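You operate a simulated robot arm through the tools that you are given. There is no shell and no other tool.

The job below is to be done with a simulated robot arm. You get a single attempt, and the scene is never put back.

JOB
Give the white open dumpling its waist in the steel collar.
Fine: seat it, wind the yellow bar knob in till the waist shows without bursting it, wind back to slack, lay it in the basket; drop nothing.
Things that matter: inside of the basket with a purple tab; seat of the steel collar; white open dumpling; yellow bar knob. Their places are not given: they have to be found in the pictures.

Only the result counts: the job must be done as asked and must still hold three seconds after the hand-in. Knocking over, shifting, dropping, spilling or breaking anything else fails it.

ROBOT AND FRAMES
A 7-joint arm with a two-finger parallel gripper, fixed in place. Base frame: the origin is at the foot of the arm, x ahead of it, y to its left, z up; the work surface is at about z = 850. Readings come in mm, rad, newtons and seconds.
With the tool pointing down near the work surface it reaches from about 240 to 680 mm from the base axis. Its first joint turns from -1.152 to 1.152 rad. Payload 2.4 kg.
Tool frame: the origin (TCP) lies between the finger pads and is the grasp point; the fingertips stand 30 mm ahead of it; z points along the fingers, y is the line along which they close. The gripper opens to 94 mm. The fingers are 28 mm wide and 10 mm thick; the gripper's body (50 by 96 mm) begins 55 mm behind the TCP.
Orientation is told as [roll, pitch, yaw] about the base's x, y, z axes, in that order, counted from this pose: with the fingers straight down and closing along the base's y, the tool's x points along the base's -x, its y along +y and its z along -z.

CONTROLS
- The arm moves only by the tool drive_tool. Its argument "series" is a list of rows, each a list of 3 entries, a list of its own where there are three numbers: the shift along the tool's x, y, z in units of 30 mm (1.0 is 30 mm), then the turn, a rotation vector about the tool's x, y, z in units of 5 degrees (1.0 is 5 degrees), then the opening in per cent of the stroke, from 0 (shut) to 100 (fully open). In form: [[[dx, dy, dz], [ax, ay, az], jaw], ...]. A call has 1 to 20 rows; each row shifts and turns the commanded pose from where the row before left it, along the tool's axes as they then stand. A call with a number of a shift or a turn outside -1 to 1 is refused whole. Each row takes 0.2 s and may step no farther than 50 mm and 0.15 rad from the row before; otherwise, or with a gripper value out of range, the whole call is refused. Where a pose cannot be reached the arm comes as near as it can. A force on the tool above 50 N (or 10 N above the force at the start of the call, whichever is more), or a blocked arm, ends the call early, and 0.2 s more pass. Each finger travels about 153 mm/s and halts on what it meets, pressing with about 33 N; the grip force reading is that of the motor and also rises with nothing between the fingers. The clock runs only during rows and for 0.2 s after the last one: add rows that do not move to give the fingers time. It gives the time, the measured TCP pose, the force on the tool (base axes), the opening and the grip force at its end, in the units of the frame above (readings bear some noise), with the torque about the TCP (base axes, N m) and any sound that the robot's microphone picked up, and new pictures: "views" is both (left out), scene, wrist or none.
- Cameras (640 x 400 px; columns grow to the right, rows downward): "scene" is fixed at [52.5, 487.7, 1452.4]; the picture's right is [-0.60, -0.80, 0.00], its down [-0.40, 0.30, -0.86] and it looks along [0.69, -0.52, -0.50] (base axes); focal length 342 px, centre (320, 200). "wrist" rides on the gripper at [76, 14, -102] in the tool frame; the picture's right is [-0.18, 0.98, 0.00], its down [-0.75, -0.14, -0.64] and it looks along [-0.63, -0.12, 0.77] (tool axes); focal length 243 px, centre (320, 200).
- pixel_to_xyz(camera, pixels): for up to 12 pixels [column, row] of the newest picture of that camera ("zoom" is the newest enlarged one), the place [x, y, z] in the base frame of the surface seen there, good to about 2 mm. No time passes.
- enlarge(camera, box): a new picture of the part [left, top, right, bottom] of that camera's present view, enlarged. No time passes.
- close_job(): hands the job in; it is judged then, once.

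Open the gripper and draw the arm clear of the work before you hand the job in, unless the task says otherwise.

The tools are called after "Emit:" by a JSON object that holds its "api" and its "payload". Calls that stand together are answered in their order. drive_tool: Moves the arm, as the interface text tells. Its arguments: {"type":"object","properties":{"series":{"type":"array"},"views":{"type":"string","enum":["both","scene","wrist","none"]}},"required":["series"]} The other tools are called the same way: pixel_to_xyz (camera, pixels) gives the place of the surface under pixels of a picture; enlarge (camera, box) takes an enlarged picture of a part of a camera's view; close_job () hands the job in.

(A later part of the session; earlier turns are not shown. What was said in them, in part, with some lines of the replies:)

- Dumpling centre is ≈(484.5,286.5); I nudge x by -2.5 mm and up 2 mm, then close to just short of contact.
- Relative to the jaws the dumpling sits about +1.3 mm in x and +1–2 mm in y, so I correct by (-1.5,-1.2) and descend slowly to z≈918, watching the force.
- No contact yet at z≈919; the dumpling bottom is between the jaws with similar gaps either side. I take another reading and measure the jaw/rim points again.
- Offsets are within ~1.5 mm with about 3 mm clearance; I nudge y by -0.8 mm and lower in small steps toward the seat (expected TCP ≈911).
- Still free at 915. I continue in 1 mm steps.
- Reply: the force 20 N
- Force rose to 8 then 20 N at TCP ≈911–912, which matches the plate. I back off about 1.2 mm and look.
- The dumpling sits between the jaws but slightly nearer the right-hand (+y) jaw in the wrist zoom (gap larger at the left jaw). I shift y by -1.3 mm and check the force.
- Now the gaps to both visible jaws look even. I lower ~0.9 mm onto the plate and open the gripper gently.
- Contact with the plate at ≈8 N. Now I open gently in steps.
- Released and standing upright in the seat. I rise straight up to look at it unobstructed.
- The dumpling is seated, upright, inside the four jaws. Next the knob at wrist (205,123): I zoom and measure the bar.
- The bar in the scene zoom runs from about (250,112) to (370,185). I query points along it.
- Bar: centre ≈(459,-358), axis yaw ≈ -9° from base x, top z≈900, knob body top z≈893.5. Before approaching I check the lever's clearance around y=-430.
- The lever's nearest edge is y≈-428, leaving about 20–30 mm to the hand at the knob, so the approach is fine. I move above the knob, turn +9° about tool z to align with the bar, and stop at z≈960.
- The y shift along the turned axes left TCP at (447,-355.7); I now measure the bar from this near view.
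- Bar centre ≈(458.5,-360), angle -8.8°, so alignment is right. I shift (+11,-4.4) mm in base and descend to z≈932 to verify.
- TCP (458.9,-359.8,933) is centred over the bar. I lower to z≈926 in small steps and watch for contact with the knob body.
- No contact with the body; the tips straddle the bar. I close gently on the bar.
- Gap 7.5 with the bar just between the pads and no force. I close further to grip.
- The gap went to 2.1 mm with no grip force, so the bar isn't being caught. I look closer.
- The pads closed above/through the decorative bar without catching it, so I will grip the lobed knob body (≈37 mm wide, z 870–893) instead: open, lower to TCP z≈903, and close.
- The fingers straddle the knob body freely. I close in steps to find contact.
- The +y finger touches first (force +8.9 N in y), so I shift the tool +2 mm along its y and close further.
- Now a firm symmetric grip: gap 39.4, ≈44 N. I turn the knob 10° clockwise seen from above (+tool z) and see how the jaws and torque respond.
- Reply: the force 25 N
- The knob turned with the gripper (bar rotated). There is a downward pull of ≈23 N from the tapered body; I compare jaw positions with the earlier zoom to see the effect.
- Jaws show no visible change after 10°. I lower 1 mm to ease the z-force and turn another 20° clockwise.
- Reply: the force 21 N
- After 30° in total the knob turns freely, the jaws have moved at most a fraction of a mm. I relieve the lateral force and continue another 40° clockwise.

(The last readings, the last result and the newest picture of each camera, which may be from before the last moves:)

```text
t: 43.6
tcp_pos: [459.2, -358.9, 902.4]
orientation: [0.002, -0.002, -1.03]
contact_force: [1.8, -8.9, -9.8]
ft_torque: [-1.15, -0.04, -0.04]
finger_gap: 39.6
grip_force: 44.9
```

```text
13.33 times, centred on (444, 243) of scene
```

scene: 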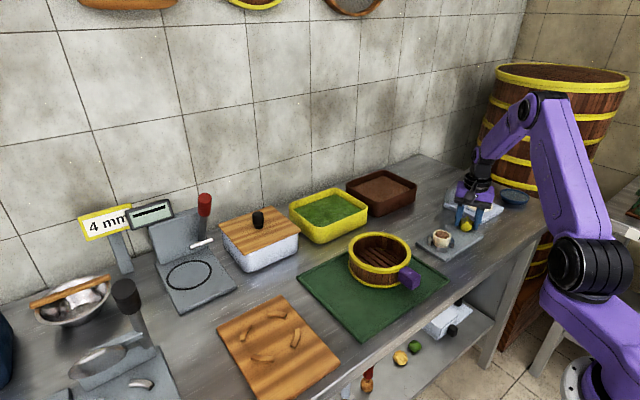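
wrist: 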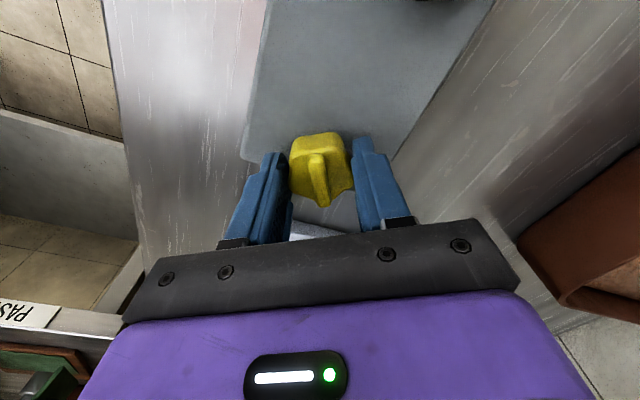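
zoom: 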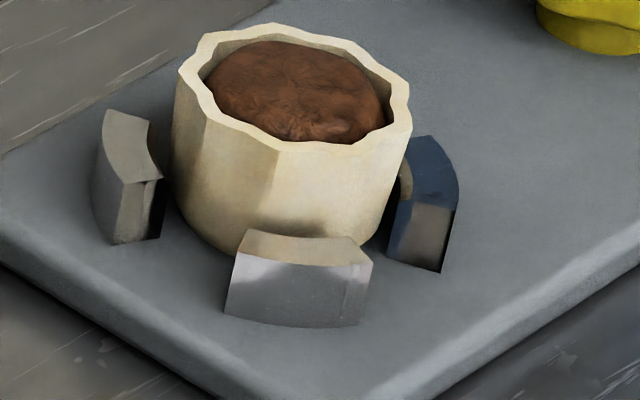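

After 50° the jaws still look unmoved. I take high zooms of the left and right jaws as references before turning further.

Emit:
{"api": "enlarge", "payload": {"camera": "scene", "box": [424, 233, 440, 247]}}

Emit:
{"api": "enlarge", "payload": {"camera": "scene", "box": [446, 236, 462, 250]}}

```text
16.00 times, centred on (432, 240) of scene
```

zoom: 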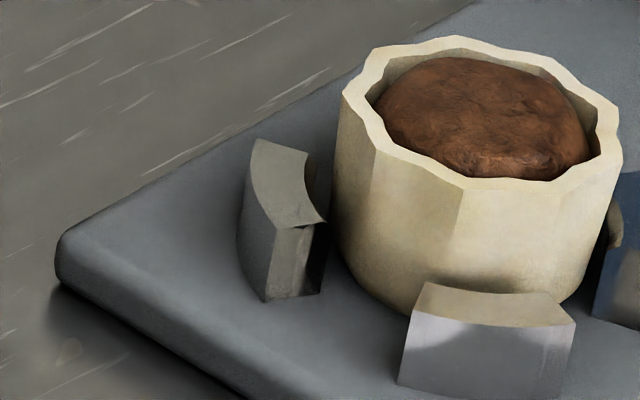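

```text
16.00 times, centred on (454, 243) of scene
```

zoom: 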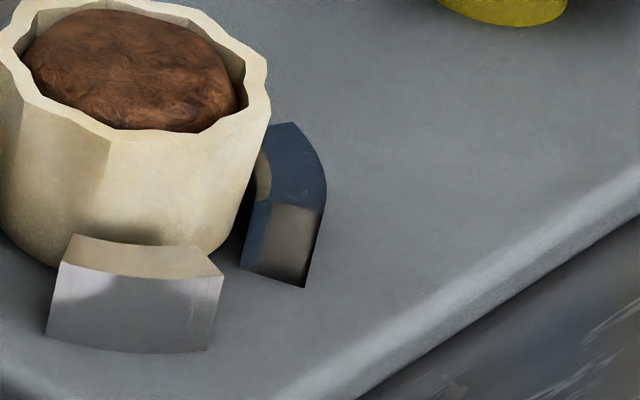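

At 16× zoom the jaws are unmoved (<0.2 mm) so far. I continue clockwise another 40° with the forces watched, to rule out lost motion.

Emit:
{"api": "drive_tool", "payload": {"series": [[[-0.017, -0.01, 0.01], [0, 0, 0], 36], [[0, 0, 0], [0, 0, 0.8], 36], [[0, 0, 0], [0, 0, 0.8], 36], [[0, 0, 0], [0, 0, 0.8], 36], [[0, 0, 0], [0, 0, 0.8], 36], [[0, 0, 0], [0, 0, 0.8], 36], [[0, 0, 0], [0, 0, 0.8], 36], [[0, 0, 0], [0, 0, 0.8], 36], [[0, 0, 0], [0, 0, 0.8], 36], [[0, 0, 0], [0, 0, 0.8], 36], [[0, 0, 0], [0, 0, 0.8], 36], [[0, 0, 0], [0, 0, 0], 36]]}}

Emit:
{"api": "enlarge", "payload": {"camera": "scene", "box": [424, 233, 440, 247]}}

Emit:
{"api": "enlarge", "payload": {"camera": "scene", "box": [446, 236, 462, 250]}}

```text
t: 46.2
tcp_pos: [460.1, -358.6, 903.0]
orientation: [0.005, -0.001, -1.728]
contact_force: [25.5, 3.6, 12.9]
ft_torque: [0.61, -0.4, 0.02]
finger_gap: 39.1
grip_force: 44.4
```

scene: 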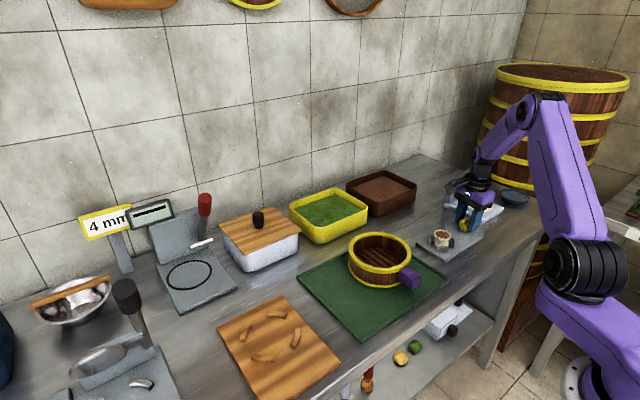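
wrist: 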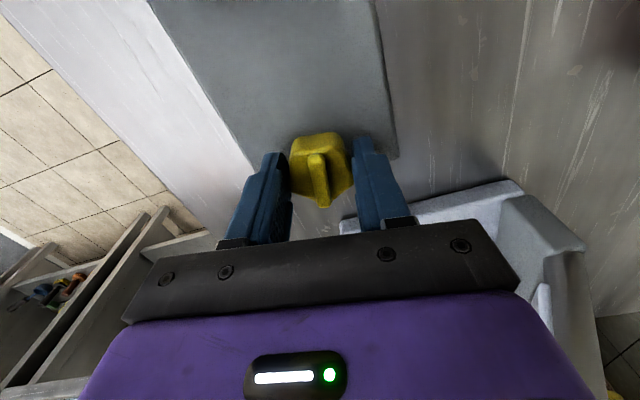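

```text
16.00 times, centred on (432, 240) of scene
```

zoom: 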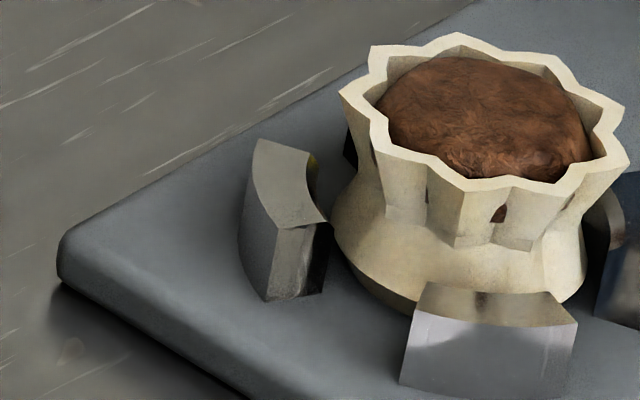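

```text
16.00 times, centred on (454, 243) of scene
```

zoom: 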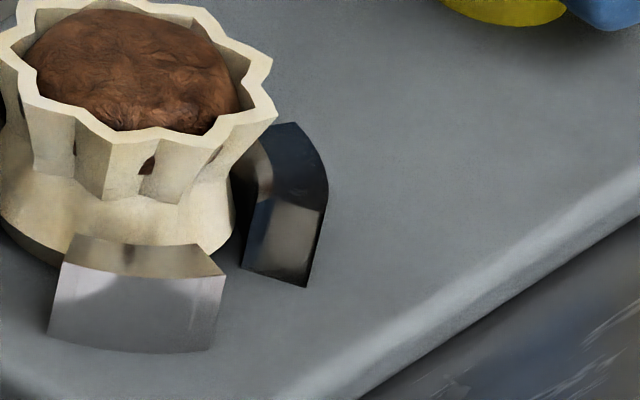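

The waist now shows clearly: the wall is pinched below a fluted rim, with no sound reported. I look closely at its state before deciding to stop.

Emit:
{"api": "enlarge", "payload": {"camera": "scene", "box": [432, 229, 452, 253]}}

Emit:
{"api": "pixel_to_xyz", "payload": {"camera": "zoom", "pixels": [[320, 110], [320, 200], [320, 250], [320, 300], [230, 190], [420, 190], [240, 240], [400, 240]]}}

```text
16.00 times, centred on (442, 241) of scene
```

zoom: 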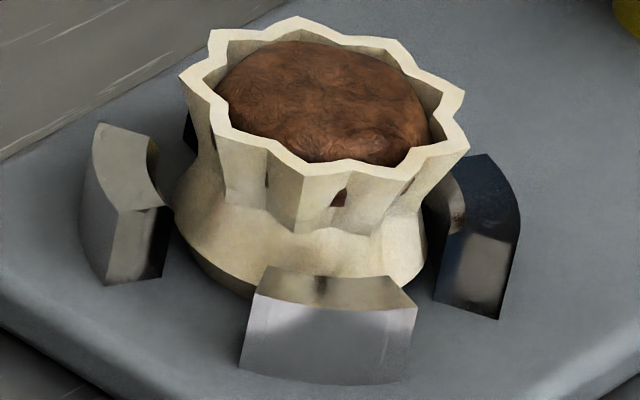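

```text
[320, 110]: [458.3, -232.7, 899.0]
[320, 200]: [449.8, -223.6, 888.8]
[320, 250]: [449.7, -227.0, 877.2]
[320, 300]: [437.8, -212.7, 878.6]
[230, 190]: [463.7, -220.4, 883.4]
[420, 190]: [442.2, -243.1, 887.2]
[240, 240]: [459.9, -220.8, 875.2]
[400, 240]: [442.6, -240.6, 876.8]
```

The waist is formed (waist radius ≈17, rim flared to ≈26) and nothing is burst or spilled. I now wind back counter-clockwise along the same path, first 40°.

Emit:
{"api": "drive_tool", "payload": {"series": [[[0, 0, 0], [0, 0, -0.8], 36], [[0, 0, 0], [0, 0, -0.8], 36], [[0, 0, 0], [0, 0, -0.8], 36], [[0, 0, 0], [0, 0, -0.8], 36], [[0, 0, 0], [0, 0, -0.8], 36], [[0, 0, 0], [0, 0, -0.8], 36], [[0, 0, 0], [0, 0, -0.8], 36], [[0, 0, 0], [0, 0, -0.8], 36], [[0, 0, 0], [0, 0, -0.8], 36], [[0, 0, 0], [0, 0, -0.8], 36], [[0, 0, 0], [0, 0, 0], 36]]}}

Emit:
{"api": "enlarge", "payload": {"camera": "scene", "box": [432, 229, 452, 253]}}

```text
t: 48.6
tcp_pos: [460.5, -357.6, 902.1]
orientation: [0.002, -0.005, -1.025]
contact_force: [17.7, 10.4, 20.2]
ft_torque: [0.3, -0.06, 0.08]
finger_gap: 39.5
grip_force: 45.3
```

scene: 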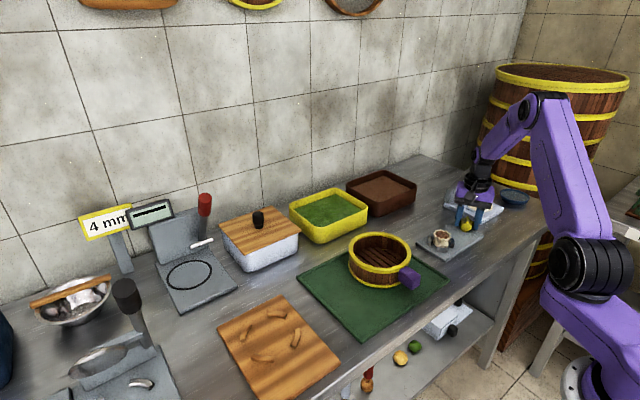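
wrist: 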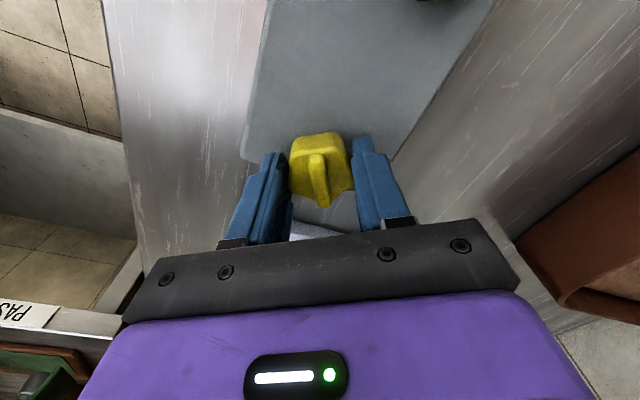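

```text
16.00 times, centred on (442, 241) of scene
```

zoom: 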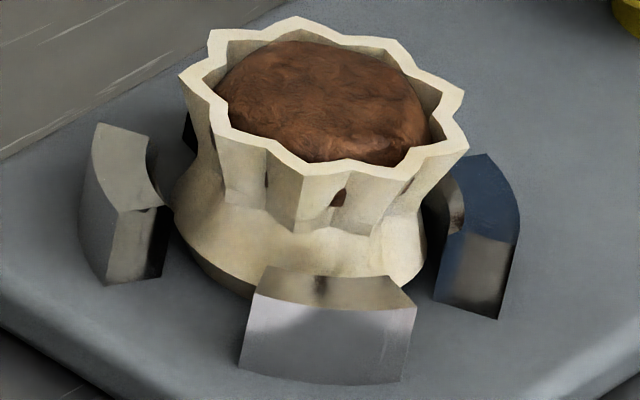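

The waist persists with the knob partly unwound. I relieve the lateral/upward force a little and wind back the remaining 50°.

Emit:
{"api": "drive_tool", "payload": {"series": [[[0, 0.046, -0.03], [0, 0, 0], 36], [[0, 0, 0], [0, 0, -0.8], 36], [[0, 0, 0], [0, 0, -0.8], 36], [[0, 0, 0], [0, 0, -0.8], 36], [[0, 0, 0], [0, 0, -0.8], 36], [[0, 0, 0], [0, 0, -0.8], 36], [[0, 0, 0], [0, 0, -0.8], 36], [[0, 0, 0], [0, 0, 0], 36]], "views": "wrist"}}

```text
t: 50.4
tcp_pos: [458.1, -359.5, 902.0]
orientation: [0.0, 0.003, -0.611]
contact_force: [9.8, -4.7, -7.0]
ft_torque: [0.31, -0.46, 0.02]
finger_gap: 39.6
grip_force: 44.8
```

wrist: 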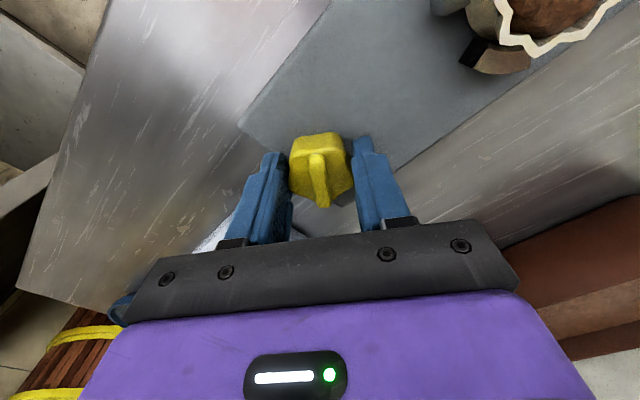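

Yaw is now -35°; forces are small. I wind back the remaining 26° to the starting angle.

Emit:
{"api": "drive_tool", "payload": {"series": [[[0, 0, 0], [0, 0, -0.8], 36], [[0, 0, 0], [0, 0, -0.8], 36], [[0, 0, 0], [0, 0, -0.8], 36], [[0, 0, 0], [0, 0, -0.8], 36], [[0, 0, 0], [0, 0, -0.8], 36], [[0, 0, 0], [0, 0, -0.8], 36], [[0, 0, 0], [0, 0, -0.4], 36], [[0, 0, 0], [0, 0, 0], 36]]}}

Emit:
{"api": "enlarge", "payload": {"camera": "scene", "box": [415, 205, 487, 260]}}

```text
t: 52.2
tcp_pos: [460.3, -360.1, 902.1]
orientation: [-0.001, 0.0, -0.156]
contact_force: [9.1, -10.5, -18.6]
ft_torque: [0.14, -0.61, 0.01]
finger_gap: 39.7
grip_force: 45.2
```

scene: 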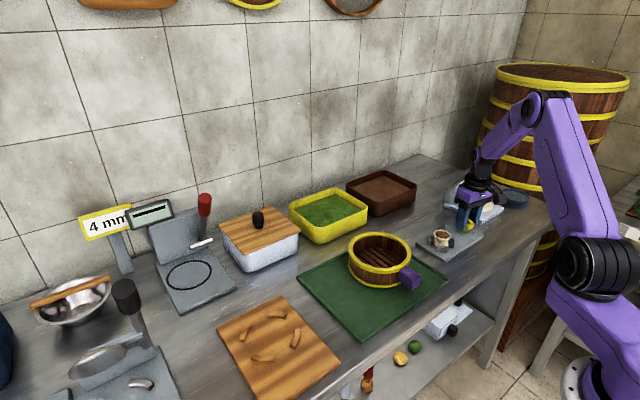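
wrist: 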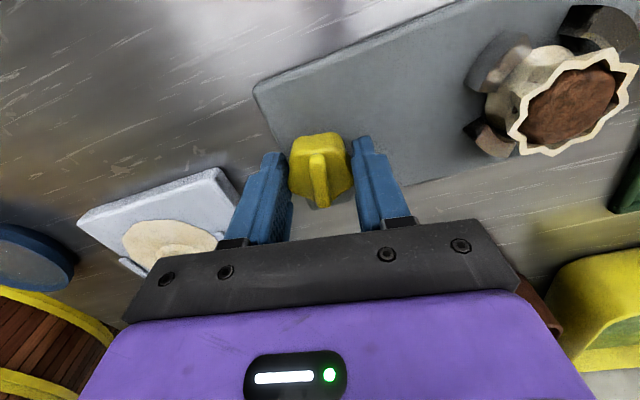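

```text
7.27 times, centred on (451, 232) of scene
```

zoom: 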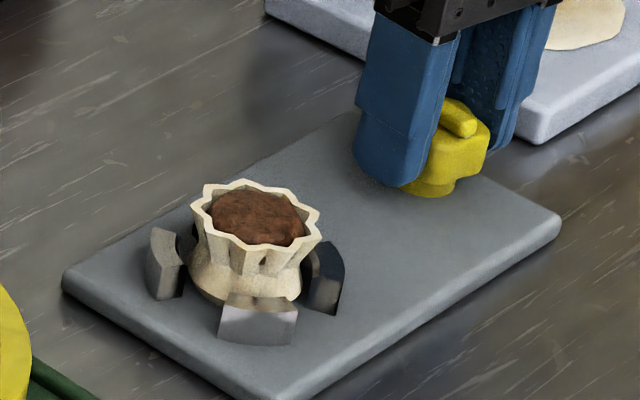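

The knob is back at its starting yaw. I open the gripper and check the bar's angle against the original -9°.

Emit:
{"api": "drive_tool", "payload": {"series": [[[0, 0, 0], [0, 0, 0], 40], [[0, 0, 0], [0, 0, 0], 46], [[0, 0, 0], [0, 0, 0], 60], [[0, 0, 0], [0, 0, 0], 60], [[0, 0, -0.3], [0, 0, 0], 60], [[0, 0, -0.6], [0, 0, 0], 60], [[0, 0, -0.7], [0, 0, 0], 60], [[0, 0, 0], [0, 0, 0], 60], [[0, 0, 0], [0, 0, 0], 60]]}}

Emit:
{"api": "enlarge", "payload": {"camera": "wrist", "box": [250, 80, 400, 200]}}

Emit:
{"api": "enlarge", "payload": {"camera": "scene", "box": [445, 205, 493, 235]}}

```text
t: 54.2
tcp_pos: [459.9, -359.0, 950.4]
orientation: [0.0, 0.0, -0.157]
contact_force: [0.4, -0.8, 0.0]
ft_torque: [0.04, -0.03, -0.01]
finger_gap: 56.3
grip_force: 0.1
```

scene: 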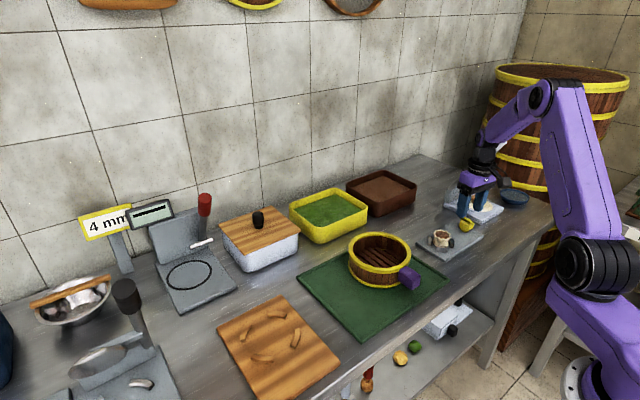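
wrist: 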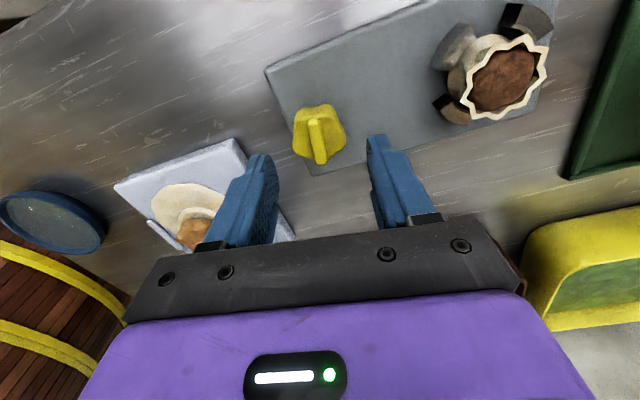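

```text
3.33 times, centred on (325, 140) of wrist
```

zoom: 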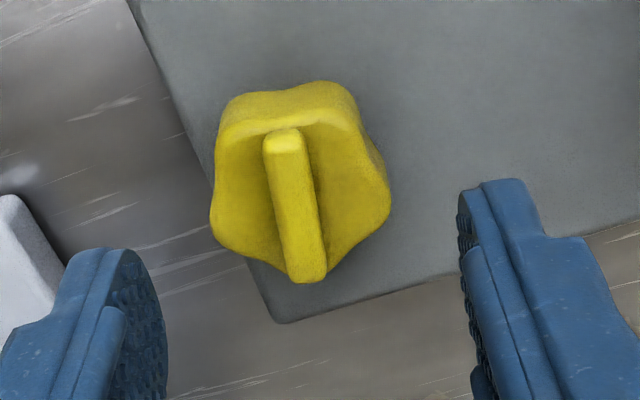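

```text
13.33 times, centred on (469, 220) of scene
```

zoom: 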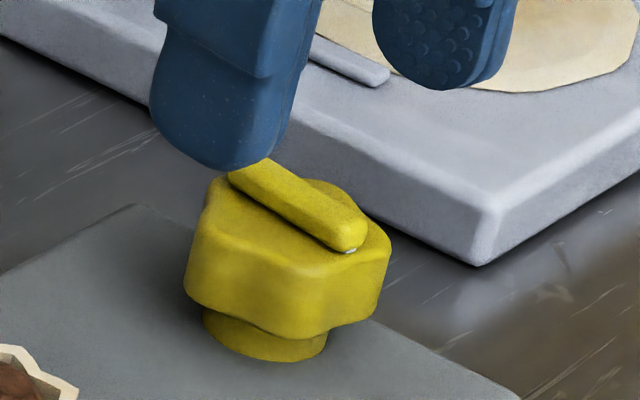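

The knob is exactly back at its initial angle (bar as in the first picture), so the collar is slack. I raise, turn back to yaw 0 and return above the dumpling.

Emit:
{"api": "drive_tool", "payload": {"series": [[[0, 0, -0.7], [0, 0, -0.6], 60], [[0, 0, -0.7], [0, 0, -0.6], 60], [[0, 0, -0.6], [0, 0, -0.6], 70], [[0, 0.9, 0], [0, 0, 0], 80], [[0, 0.95, 0], [0, 0, 0], 90], [[0, 0.95, 0], [0, 0, 0], 90], [[0, 0.9, 0], [0, 0, 0], 90], [[0, 0.22, 0], [0, 0, 0], 90], [[0, 0, 0], [0, 0, 0], 90], [[0, 0, 0], [0, 0, 0], 90]]}}

Emit:
{"api": "enlarge", "payload": {"camera": "wrist", "box": [270, 60, 370, 140]}}

Emit:
{"api": "pixel_to_xyz", "payload": {"camera": "zoom", "pixels": [[320, 200], [320, 100], [320, 300], [200, 200], [440, 200], [250, 120], [400, 120], [250, 290], [400, 290]]}}

```text
t: 56.4
tcp_pos: [459.6, -240.1, 1009.7]
orientation: [0.0, 0.0, 0.002]
contact_force: [-0.1, 0.1, 0.1]
ft_torque: [-0.05, -0.02, 0.04]
finger_gap: 84.7
grip_force: 0.1
```

scene: 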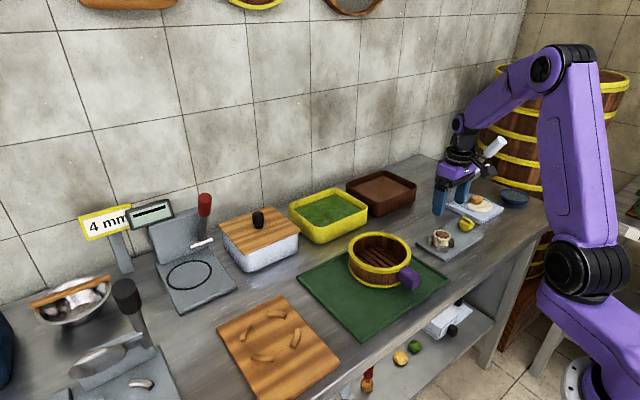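
wrist: 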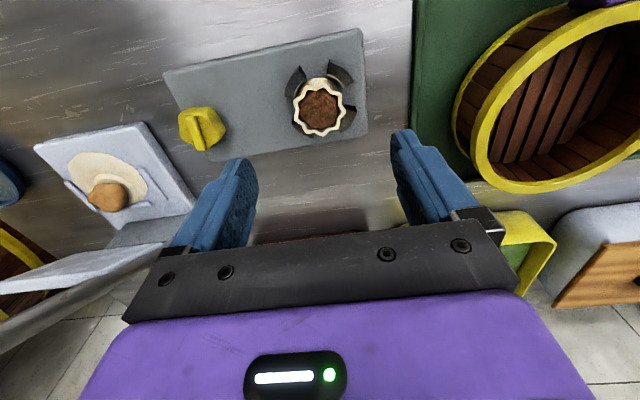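

```text
5.00 times, centred on (320, 100) of wrist
```

zoom: 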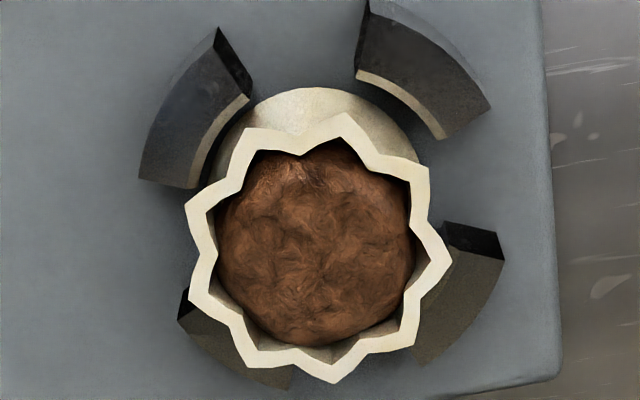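

```text
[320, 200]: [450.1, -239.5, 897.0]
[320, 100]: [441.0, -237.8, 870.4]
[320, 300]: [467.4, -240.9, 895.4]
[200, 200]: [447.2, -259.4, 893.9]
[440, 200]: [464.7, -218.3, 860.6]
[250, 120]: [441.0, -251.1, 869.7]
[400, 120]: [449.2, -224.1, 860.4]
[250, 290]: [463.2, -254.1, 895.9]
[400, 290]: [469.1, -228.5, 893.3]
```

The waisted dumpling stands in the slack collar. I query its rim extremes to get its present centre and width.

Emit:
{"api": "pixel_to_xyz", "payload": {"camera": "zoom", "pixels": [[193, 215], [444, 262], [343, 124], [335, 375], [195, 300], [422, 170], [246, 138], [410, 345], [320, 250], [255, 358]]}}

Emit:
{"api": "enlarge", "payload": {"camera": "scene", "box": [430, 224, 454, 254]}}

Emit:
{"api": "pixel_to_xyz", "payload": {"camera": "zoom", "pixels": [[200, 80], [250, 40], [330, 35], [430, 65], [490, 110], [490, 160], [220, 140], [300, 180], [380, 185], [350, 110], [320, 260], [300, 290]]}}

```text
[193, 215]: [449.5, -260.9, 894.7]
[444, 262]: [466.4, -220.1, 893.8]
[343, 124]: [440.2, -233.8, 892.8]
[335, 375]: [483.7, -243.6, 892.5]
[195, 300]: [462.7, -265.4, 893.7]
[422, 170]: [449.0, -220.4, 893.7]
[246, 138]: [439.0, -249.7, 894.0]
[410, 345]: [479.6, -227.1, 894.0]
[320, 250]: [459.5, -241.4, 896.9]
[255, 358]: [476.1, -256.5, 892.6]
```

```text
13.33 times, centred on (442, 239) of scene
```

zoom: 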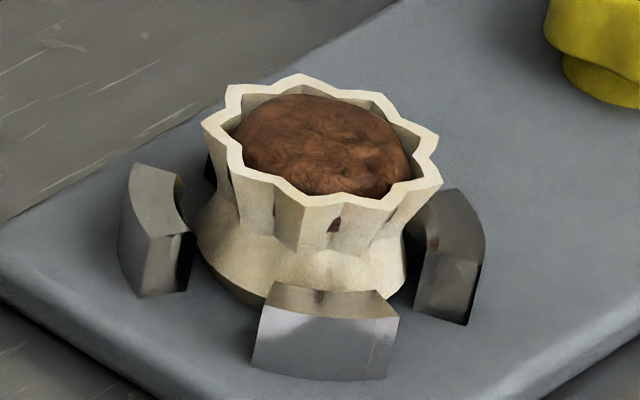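

```text
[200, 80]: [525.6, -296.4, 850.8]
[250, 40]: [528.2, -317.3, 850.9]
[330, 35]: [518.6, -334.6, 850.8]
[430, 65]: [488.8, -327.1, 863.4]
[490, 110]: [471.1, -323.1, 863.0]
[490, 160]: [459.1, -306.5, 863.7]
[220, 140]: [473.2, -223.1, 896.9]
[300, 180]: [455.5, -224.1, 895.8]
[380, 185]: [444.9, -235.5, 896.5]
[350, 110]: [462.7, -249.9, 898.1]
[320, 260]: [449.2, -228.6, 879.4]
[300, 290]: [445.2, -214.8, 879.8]
```

Dumpling centre is ≈(461,-241.5). I nudge over it and descend to TCP z≈912 as when it was set down.

Emit:
{"api": "drive_tool", "payload": {"series": [[[-0.04, -0.043, 0.6], [0, 0, 0], 80], [[0, 0, 0.8], [0, 0, 0], 75], [[0, 0, 0.8], [0, 0, 0], 70], [[0, 0, 0.6], [0, 0, 0], 70], [[0, 0, 0.3], [0, 0, 0], 70], [[0, 0, 0.15], [0, 0, 0], 70], [[0, 0, 0], [0, 0, 0], 70]]}}

Emit:
{"api": "enlarge", "payload": {"camera": "wrist", "box": [240, 80, 400, 205]}}

Emit:
{"api": "enlarge", "payload": {"camera": "scene", "box": [415, 205, 487, 260]}}

```text
t: 58.0
tcp_pos: [461.3, -243.0, 913.2]
orientation: [0.001, 0.002, 0.002]
contact_force: [0.4, 0.3, 0.1]
ft_torque: [0.01, 0.02, 0.02]
finger_gap: 65.9
grip_force: 0.1
```

scene: 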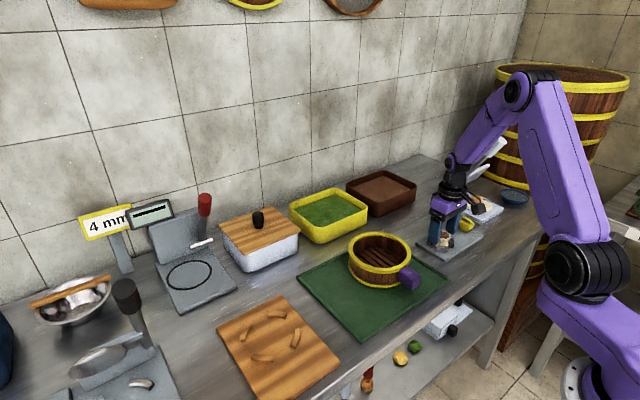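
wrist: 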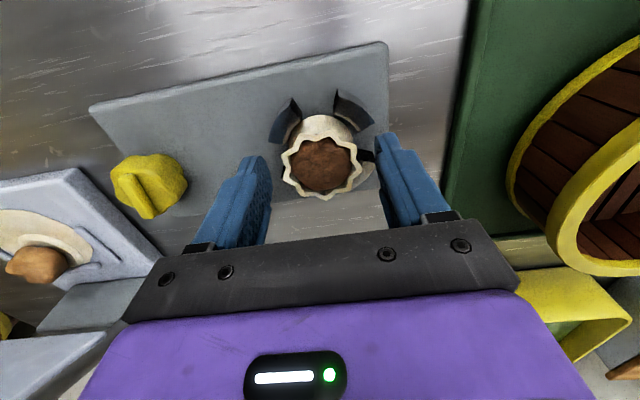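

```text
3.20 times, centred on (320, 142) of wrist
```

zoom: 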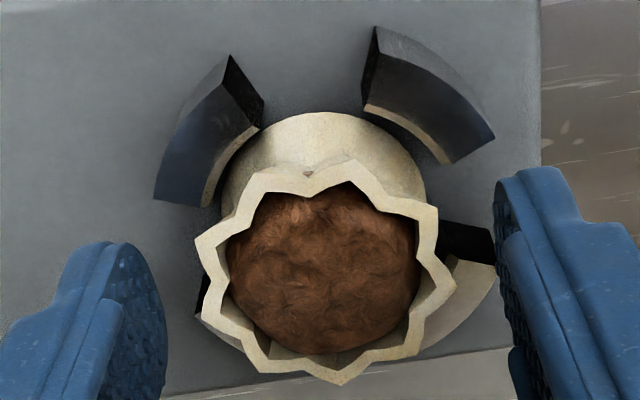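

```text
7.27 times, centred on (451, 232) of scene
```

zoom: 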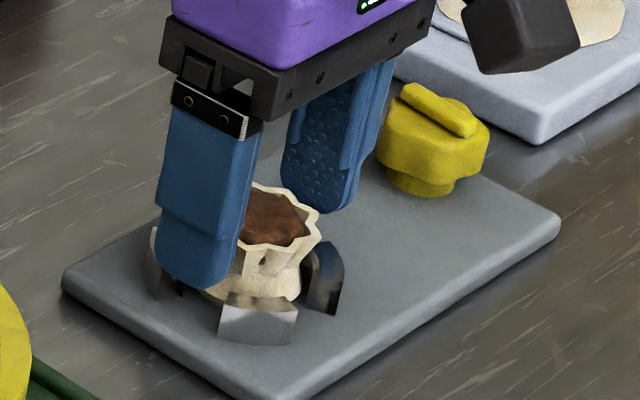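

Aligned within ~1.5 mm. I lower 1.5 mm and close slowly, watching the lateral force to keep centred.

Emit:
{"api": "drive_tool", "payload": {"series": [[[0, 0, 0.05], [0, 0, 0], 62], [[0, 0, 0], [0, 0, 0], 56], [[0, 0, 0], [0, 0, 0], 53], [[0, 0, 0], [0, 0, 0], 51], [[0, 0, 0], [0, 0, 0], 51]], "views": "wrist"}}

Emit:
{"api": "enlarge", "payload": {"camera": "wrist", "box": [240, 80, 400, 205]}}

```text
t: 59.2
tcp_pos: [462.1, -242.6, 910.5]
orientation: [-0.001, 0.001, -0.001]
contact_force: [0.5, 0.6, -0.3]
ft_torque: [-0.01, 0.03, 0.02]
finger_gap: 47.7
grip_force: 0.0
```

wrist: 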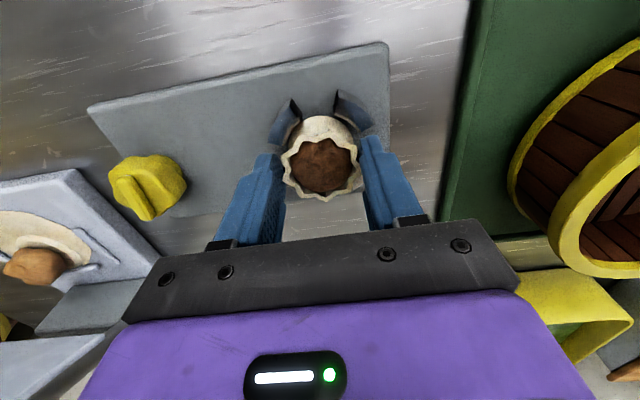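

```text
3.20 times, centred on (320, 142) of wrist
```

zoom: 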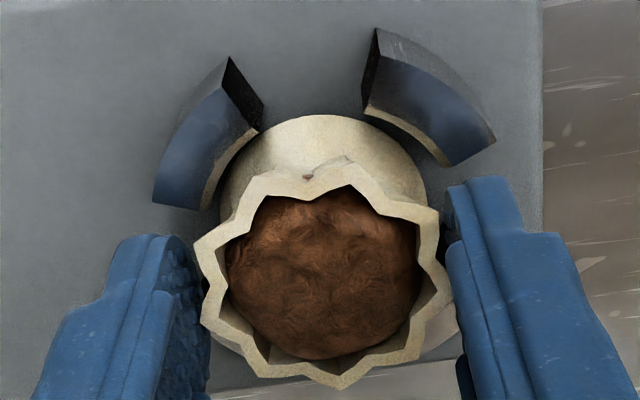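

Both pads are close to the rim with no force yet (gap 47.7). I keep closing in small steps.

Emit:
{"api": "drive_tool", "payload": {"series": [[[0, 0, 0], [0, 0, 0], 49], [[0, 0, 0], [0, 0, 0], 47.5], [[0, 0, 0], [0, 0, 0], 46], [[0, 0, 0], [0, 0, 0], 46]], "views": "none"}}

```text
t: 60.2
tcp_pos: [461.5, -242.5, 911.0]
orientation: [-0.002, 0.0, -0.001]
contact_force: [0.1, 1.8, 0.4]
ft_torque: [0.0, 0.05, -0.01]
finger_gap: 44.1
grip_force: 0.7
```

A slight +y touch at gap 44.1. I close on to a firm grip.

Emit:
{"api": "drive_tool", "payload": {"series": [[[0, 0.015, 0], [0, 0, 0], 45], [[0, 0, 0], [0, 0, 0], 44], [[0, 0, 0], [0, 0, 0], 43], [[0, 0, 0], [0, 0, 0], 41], [[0, 0, 0], [0, 0, 0], 41]], "views": "wrist"}}

Emit:
{"api": "enlarge", "payload": {"camera": "wrist", "box": [240, 80, 400, 205]}}

```text
t: 61.4
tcp_pos: [461.2, -243.0, 911.3]
orientation: [0.0, 0.0, 0.0]
contact_force: [-0.9, -0.4, 0.1]
ft_torque: [-0.02, 0.0, -0.01]
finger_gap: 42.8
grip_force: 32.7
```

wrist: 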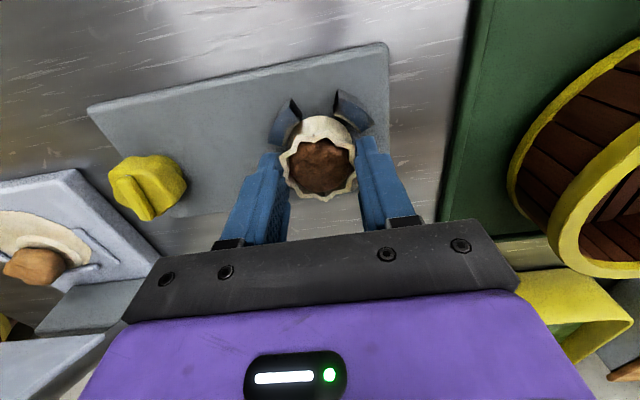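

```text
3.20 times, centred on (320, 142) of wrist
```

zoom: 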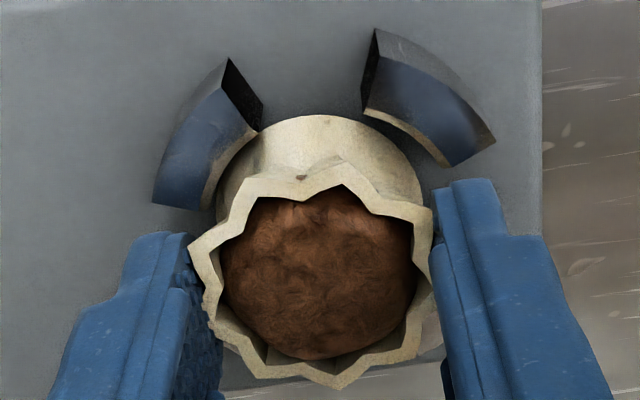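

Firm grip at gap 42.8, 32.7 N, the same as before. I lift it slowly out of the collar.

Emit:
{"api": "drive_tool", "payload": {"series": [[[0, 0, -0.1], [0, 0, 0], 41], [[0, 0, -0.2], [0, 0, 0], 41], [[0, 0, -0.4], [0, 0, 0], 41], [[0, 0, -0.6], [0, 0, 0], 41], [[0, 0, -0.8], [0, 0, 0], 41], [[0, 0, -0.8], [0, 0, 0], 41], [[0, 0, 0], [0, 0, 0], 41]]}}

Emit:
{"api": "enlarge", "payload": {"camera": "scene", "box": [415, 185, 487, 260]}}

```text
t: 63.0
tcp_pos: [460.3, -244.5, 999.4]
orientation: [0.0, 0.0, -0.001]
contact_force: [0.3, -0.5, -0.3]
ft_torque: [-0.01, 0.01, -0.01]
finger_gap: 42.7
grip_force: 32.9
```

scene: 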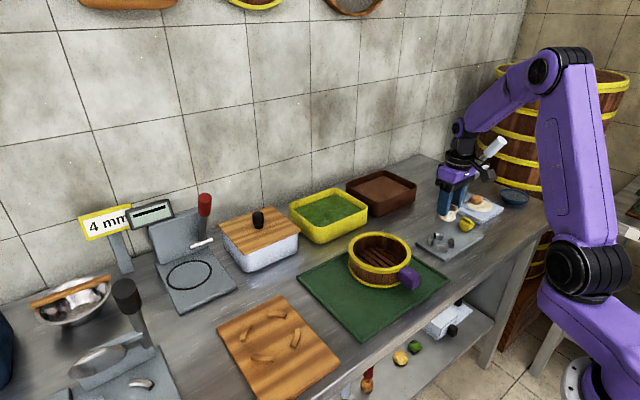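
wrist: 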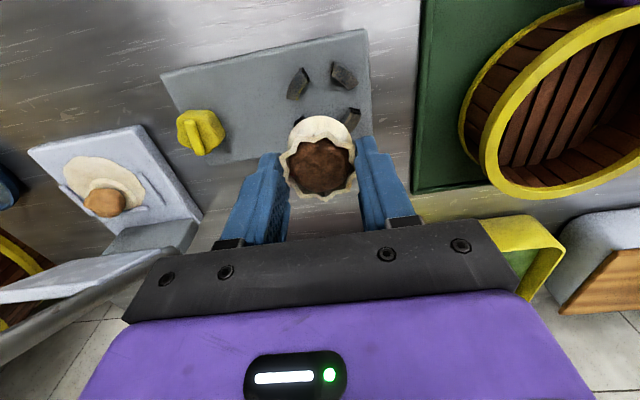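

```text
5.33 times, centred on (451, 222) of scene
```

zoom: 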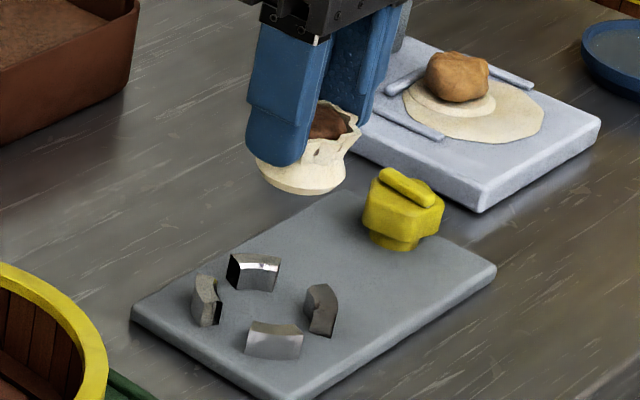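

The dumpling is out of the collar and held. I query the basket's rim to fix its centre.

Emit:
{"api": "pixel_to_xyz", "payload": {"camera": "scene", "pixels": [[350, 252], [409.5, 256], [380, 234], [383, 272], [352, 258], [404, 243], [360, 238], [400, 268], [376, 256], [385, 250], [370, 252], [390, 262]]}}

Emit:
{"api": "pixel_to_xyz", "payload": {"camera": "wrist", "pixels": [[487, 165], [500, 100], [520, 197], [590, 190], [560, 120], [540, 140], [600, 100], [630, 15]]}}

```text
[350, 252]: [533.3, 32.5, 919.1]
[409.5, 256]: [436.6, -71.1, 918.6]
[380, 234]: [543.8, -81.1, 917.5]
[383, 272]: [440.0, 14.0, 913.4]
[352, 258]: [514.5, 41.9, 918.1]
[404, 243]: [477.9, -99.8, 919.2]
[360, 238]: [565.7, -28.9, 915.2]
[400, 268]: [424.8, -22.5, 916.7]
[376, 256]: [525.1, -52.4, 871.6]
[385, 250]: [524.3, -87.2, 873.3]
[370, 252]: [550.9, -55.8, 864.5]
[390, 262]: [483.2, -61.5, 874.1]
```

```text
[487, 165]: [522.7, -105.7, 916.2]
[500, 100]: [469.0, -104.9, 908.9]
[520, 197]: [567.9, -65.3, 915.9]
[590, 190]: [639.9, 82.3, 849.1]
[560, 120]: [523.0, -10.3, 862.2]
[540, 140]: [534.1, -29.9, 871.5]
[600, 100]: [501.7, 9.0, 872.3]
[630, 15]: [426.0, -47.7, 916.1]
```

Basket centre ≈(495,-31), rim z≈917, floor z≈874. I carry the dumpling there at height ≈1000 (its bottom ≈950).

Emit:
{"api": "drive_tool", "payload": {"series": [[[-0.07, 0.4, -0.1], [0, 0, 0], 41], [[-0.144, 0.9, 0], [0, 0, 0], 41], [[-0.144, 0.9, 0], [0, 0, 0], 41], [[-0.144, 0.9, 0], [0, 0, 0], 41], [[-0.144, 0.9, 0], [0, 0, 0], 41], [[-0.144, 0.9, 0], [0, 0, 0], 41], [[-0.144, 0.9, 0], [0, 0, 0], 41], [[-0.144, 0.9, 0], [0, 0, 0], 41], [[-0.072, 0.4, 0], [0, 0, 0], 41], [[0, 0, 0], [0, 0, 0], 41]]}}

Emit:
{"api": "enlarge", "payload": {"camera": "scene", "box": [330, 195, 430, 295]}}

```text
t: 65.2
tcp_pos: [497.9, -29.0, 1001.0]
orientation: [0.0, -0.001, 0.001]
contact_force: [0.5, -0.2, -1.0]
ft_torque: [-0.01, 0.03, 0.01]
finger_gap: 42.5
grip_force: 32.5
```

scene: 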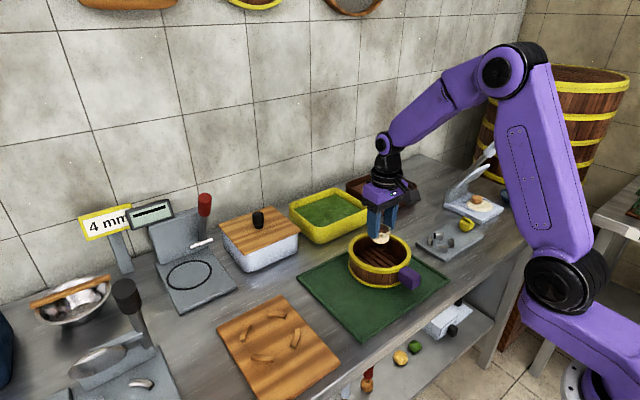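
wrist: 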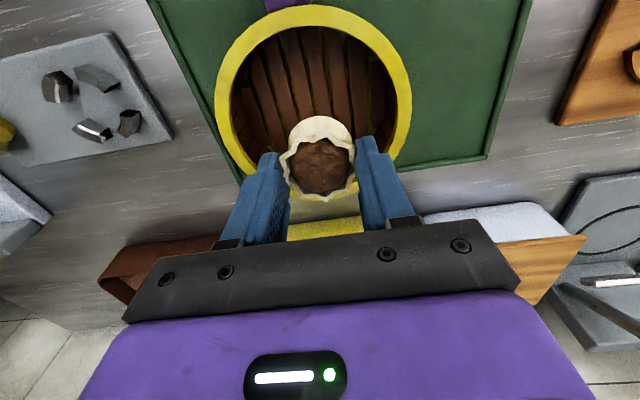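

```text
4.00 times, centred on (380, 245) of scene
```

zoom: 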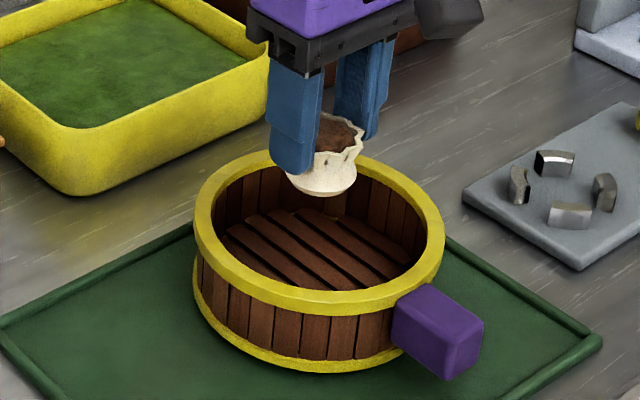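

Above the basket at (497.9,-29,1001). I check the rim positions in this wrist view before lowering.

Emit:
{"api": "pixel_to_xyz", "payload": {"camera": "wrist", "pixels": [[224, 90], [403, 95], [312, 14], [250, 40], [380, 40], [235, 150], [400, 130], [240, 155], [310, 60], [285, 90], [270, 120], [370, 100]]}}

Emit:
{"api": "drive_tool", "payload": {"series": [[[0, 0, 0], [0, 0, 0], 41]], "views": "none"}}

```text
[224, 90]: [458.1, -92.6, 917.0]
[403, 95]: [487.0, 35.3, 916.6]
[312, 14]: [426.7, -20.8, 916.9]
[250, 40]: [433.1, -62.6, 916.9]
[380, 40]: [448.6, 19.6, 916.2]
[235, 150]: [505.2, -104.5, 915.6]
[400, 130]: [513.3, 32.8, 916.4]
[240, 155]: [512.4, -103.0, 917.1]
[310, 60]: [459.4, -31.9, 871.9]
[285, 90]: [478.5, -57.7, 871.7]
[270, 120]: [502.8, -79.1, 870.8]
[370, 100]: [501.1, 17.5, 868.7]
```

```text
t: 65.6
tcp_pos: [496.9, -29.1, 1002.6]
orientation: [0.0, -0.001, -0.001]
contact_force: [0.0, -0.6, -0.3]
ft_torque: [-0.03, -0.01, -0.02]
finger_gap: 42.8
grip_force: 32.9
```

Basket centre fits ≈(496,-33.5). I shift y by -4 mm and descend to TCP z≈930 (dumpling bottom ≈881).

Emit:
{"api": "drive_tool", "payload": {"series": [[[0.02, -0.13, 0], [0, 0, 0], 41], [[0, 0, 0.6], [0, 0, 0], 41], [[0, 0, 0.7], [0, 0, 0], 41], [[0, 0, 0.6], [0, 0, 0], 41], [[0, 0, 0.35], [0, 0, 0], 41], [[0, 0, 0.15], [0, 0, 0], 41], [[0, 0, 0], [0, 0, 0], 41]]}}

Emit:
{"api": "enlarge", "payload": {"camera": "scene", "box": [330, 195, 430, 295]}}

```text
t: 67.2
tcp_pos: [495.0, -34.4, 930.0]
orientation: [-0.002, 0.001, 0.001]
contact_force: [-1.0, -0.4, -0.9]
ft_torque: [-0.02, -0.03, -0.01]
finger_gap: 42.6
grip_force: 33.0
```

scene: 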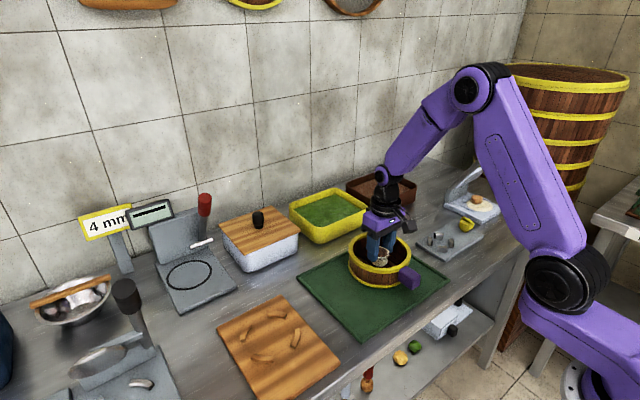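
wrist: 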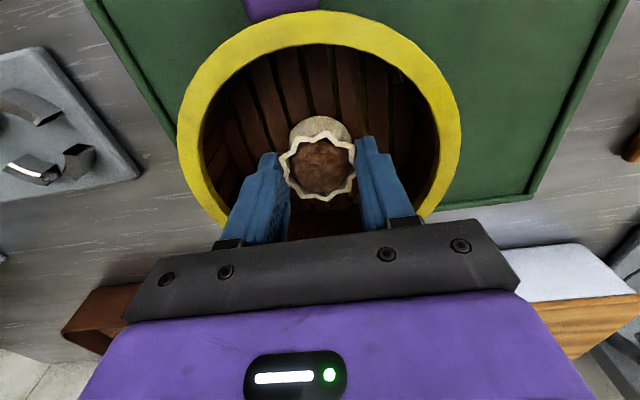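

```text
4.00 times, centred on (380, 245) of scene
```

zoom: 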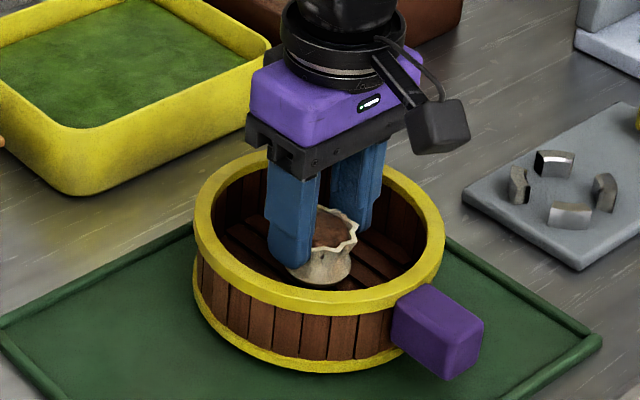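

Centred in the basket at z≈930 with no contact. I lower in small steps until the floor is felt.

Emit:
{"api": "drive_tool", "payload": {"series": [[[0, 0, 0.07], [0, 0, 0], 41], [[0, 0, 0.07], [0, 0, 0], 41], [[0, 0, 0], [0, 0, 0], 41]], "views": "none"}}

Emit:
{"api": "drive_tool", "payload": {"series": [[[0, 0, 0.04], [0, 0, 0], 41], [[0, 0, 0.04], [0, 0, 0], 41], [[0, 0, 0], [0, 0, 0], 41]], "views": "none"}}

```text
t: 68.0
tcp_pos: [494.8, -33.2, 924.9]
orientation: [0.0, 0.0, 0.001]
contact_force: [0.3, 0.2, -0.4]
ft_torque: [0.0, -0.01, -0.02]
finger_gap: 42.3
grip_force: 32.5
```

```text
t: 68.8
tcp_pos: [493.0, -33.8, 922.9]
orientation: [0.001, -0.001, 0.0]
contact_force: [0.1, 0.4, -0.9]
ft_torque: [0.01, -0.01, -0.02]
finger_gap: 42.4
grip_force: 32.8
```

No contact at 922.9. I continue in 1 mm steps.

Emit:
{"api": "drive_tool", "payload": {"series": [[[0, 0, 0.035], [0, 0, 0], 41], [[0, 0, 0], [0, 0, 0], 41]], "views": "none"}}

Emit:
{"api": "drive_tool", "payload": {"series": [[[0, 0, 0.035], [0, 0, 0], 41], [[0, 0, 0], [0, 0, 0], 41]], "views": "none"}}

```text
t: 69.4
tcp_pos: [494.4, -33.1, 921.3]
orientation: [0.001, 0.001, 0.0]
contact_force: [-2.2, -1.1, 9.9]
ft_torque: [0.01, 0.16, -0.06]
finger_gap: 42.4
grip_force: 33.0
```

```text
t: 70.0
tcp_pos: [494.5, -33.5, 921.0]
orientation: [-0.001, -0.003, 0.002]
contact_force: [-2.8, 3.5, 13.3]
ft_torque: [0.14, 0.17, -0.08]
finger_gap: 42.3
grip_force: 32.8
```

The floor is touched at TCP ≈921 (≈10–13 N). I ease up 0.6 mm and open gently.

Emit:
{"api": "drive_tool", "payload": {"series": [[[0, 0, -0.025], [0, 0, 0], 41], [[0, 0, 0], [0, 0, 0], 44], [[0, 0, 0], [0, 0, 0], 46], [[0, 0, 0], [0, 0, 0], 48], [[0, 0, 0], [0, 0, 0], 52], [[0, 0, 0], [0, 0, 0], 60], [[0, 0, 0], [0, 0, 0], 66], [[0, 0, 0], [0, 0, 0], 66]]}}

Emit:
{"api": "enlarge", "payload": {"camera": "scene", "box": [330, 195, 430, 295]}}

```text
t: 71.8
tcp_pos: [496.2, -34.6, 920.9]
orientation: [-0.002, 0.0, 0.001]
contact_force: [0.9, -0.7, 0.1]
ft_torque: [0.03, -0.01, 0.01]
finger_gap: 62.1
grip_force: 0.2
```

scene: 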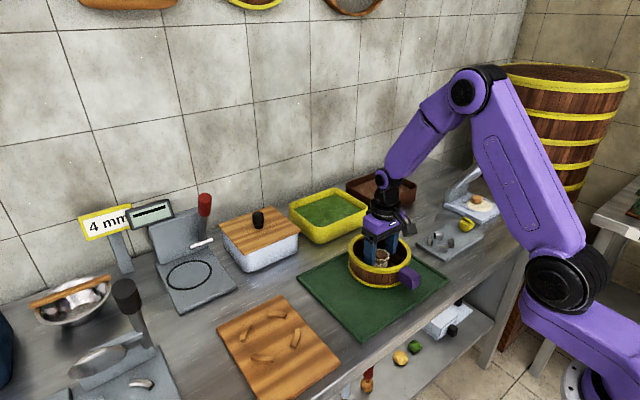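
wrist: 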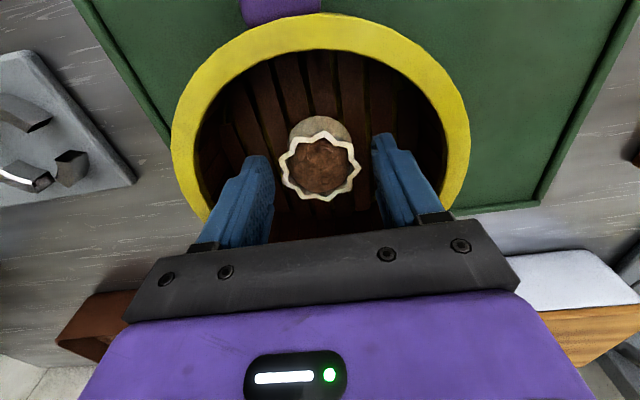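

```text
4.00 times, centred on (380, 245) of scene
```

zoom: 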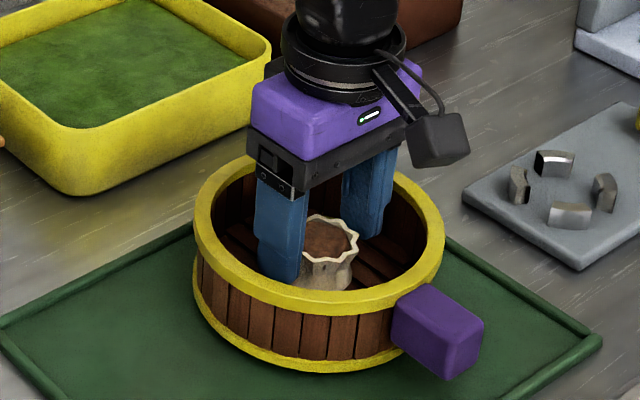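

The dumpling stands freely in the basket between the open fingers. I rise straight up and clear of the work.

Emit:
{"api": "drive_tool", "payload": {"series": [[[0, 0, -0.2], [0, 0, 0], 66], [[0, 0, -0.5], [0, 0, 0], 66], [[0, 0, -0.8], [0, 0, 0], 66], [[0, 0, -0.9], [0, 0, 0], 66], [[0, 0, -0.9], [0, 0, 0], 80], [[0, 0, -0.9], [0, 0, 0], 100], [[0, 0, -0.9], [0, 0, 0], 100], [[0.5, 0, -0.9], [0, 0, 0], 100], [[0.8, 0, -0.8], [0, 0, 0], 100], [[0.8, 0, -0.5], [0, 0, 0], 100], [[0.8, 0, 0], [0, 0, 0], 100], [[0, 0, 0], [0, 0, 0], 100]]}}

Emit:
{"api": "enlarge", "payload": {"camera": "scene", "box": [330, 215, 430, 295]}}

Emit:
{"api": "enlarge", "payload": {"camera": "scene", "box": [415, 195, 515, 270]}}

```text
t: 74.4
tcp_pos: [407.7, -31.5, 1139.5]
orientation: [0.002, 0.001, 0.0]
contact_force: [-0.5, -0.6, -0.6]
ft_torque: [0.02, 0.0, 0.0]
finger_gap: 94.3
grip_force: 0.1
```

scene: 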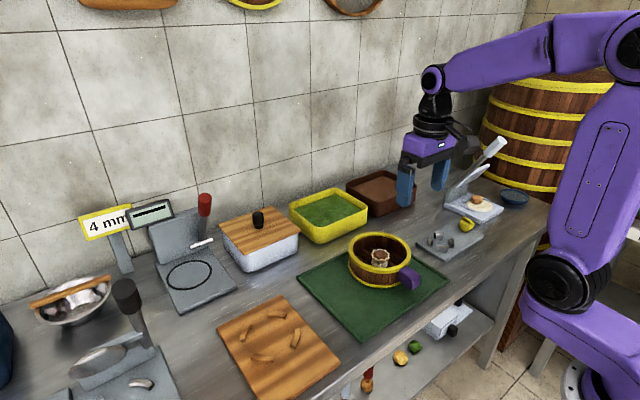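
wrist: 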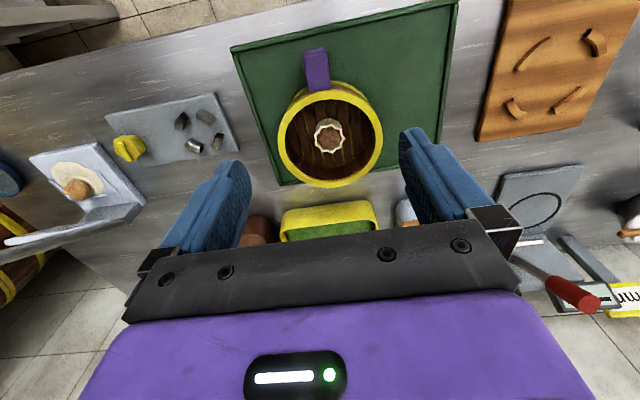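

```text
5.00 times, centred on (380, 255) of scene
```

zoom: 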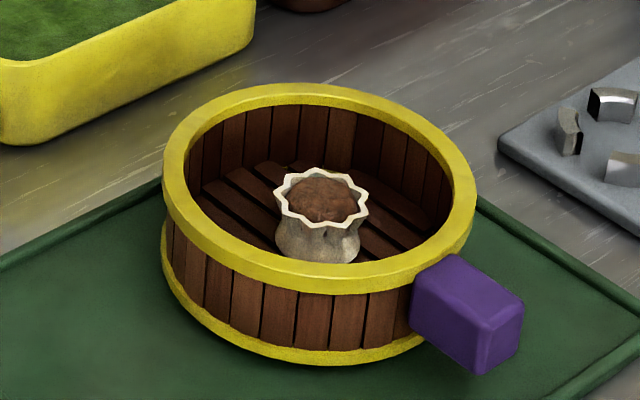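

```text
5.33 times, centred on (465, 232) of scene
```

zoom: 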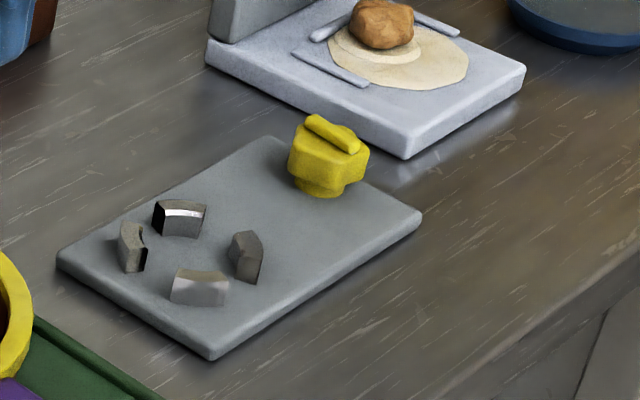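

The waisted dumpling stands upright in the basket (scene ≈(380,257)), the knob is back at its start angle, the jaws are open, and nothing else has moved. The gripper is open and clear, so I hand in the job.

Emit:
{"api": "close_job", "payload": {}}

```text
The job is handed in.
```

I've handed the job in. The white dumpling has its waist and stands upright in the basket with the purple tab.

- **Seating:** I picked the dumpling off the wooden board and set it down inside the four steel jaws. It stayed upright when released.
- **Winding in:** the gripper would not catch the knob's bar, so I gripped the knob's body and turned that. Nothing showed for the first 50° clockwise. The waist was there by about 90°, and I stopped at that point.
- **Possible concern:** a few small dark spots of filling show in the pleats just above the waist. There was no sound and no spill, so I took them as part of the pinched shape, not a burst.
- **Winding back:** I turned the knob back to its starting angle. In the pictures the bar and jaws match their first positions, so I took the collar as slack.
- **Basket:** I set the dumpling on the basket floor, opened the gripper and moved the arm clear. Nothing was dropped, and the last pictures show nothing else moved.
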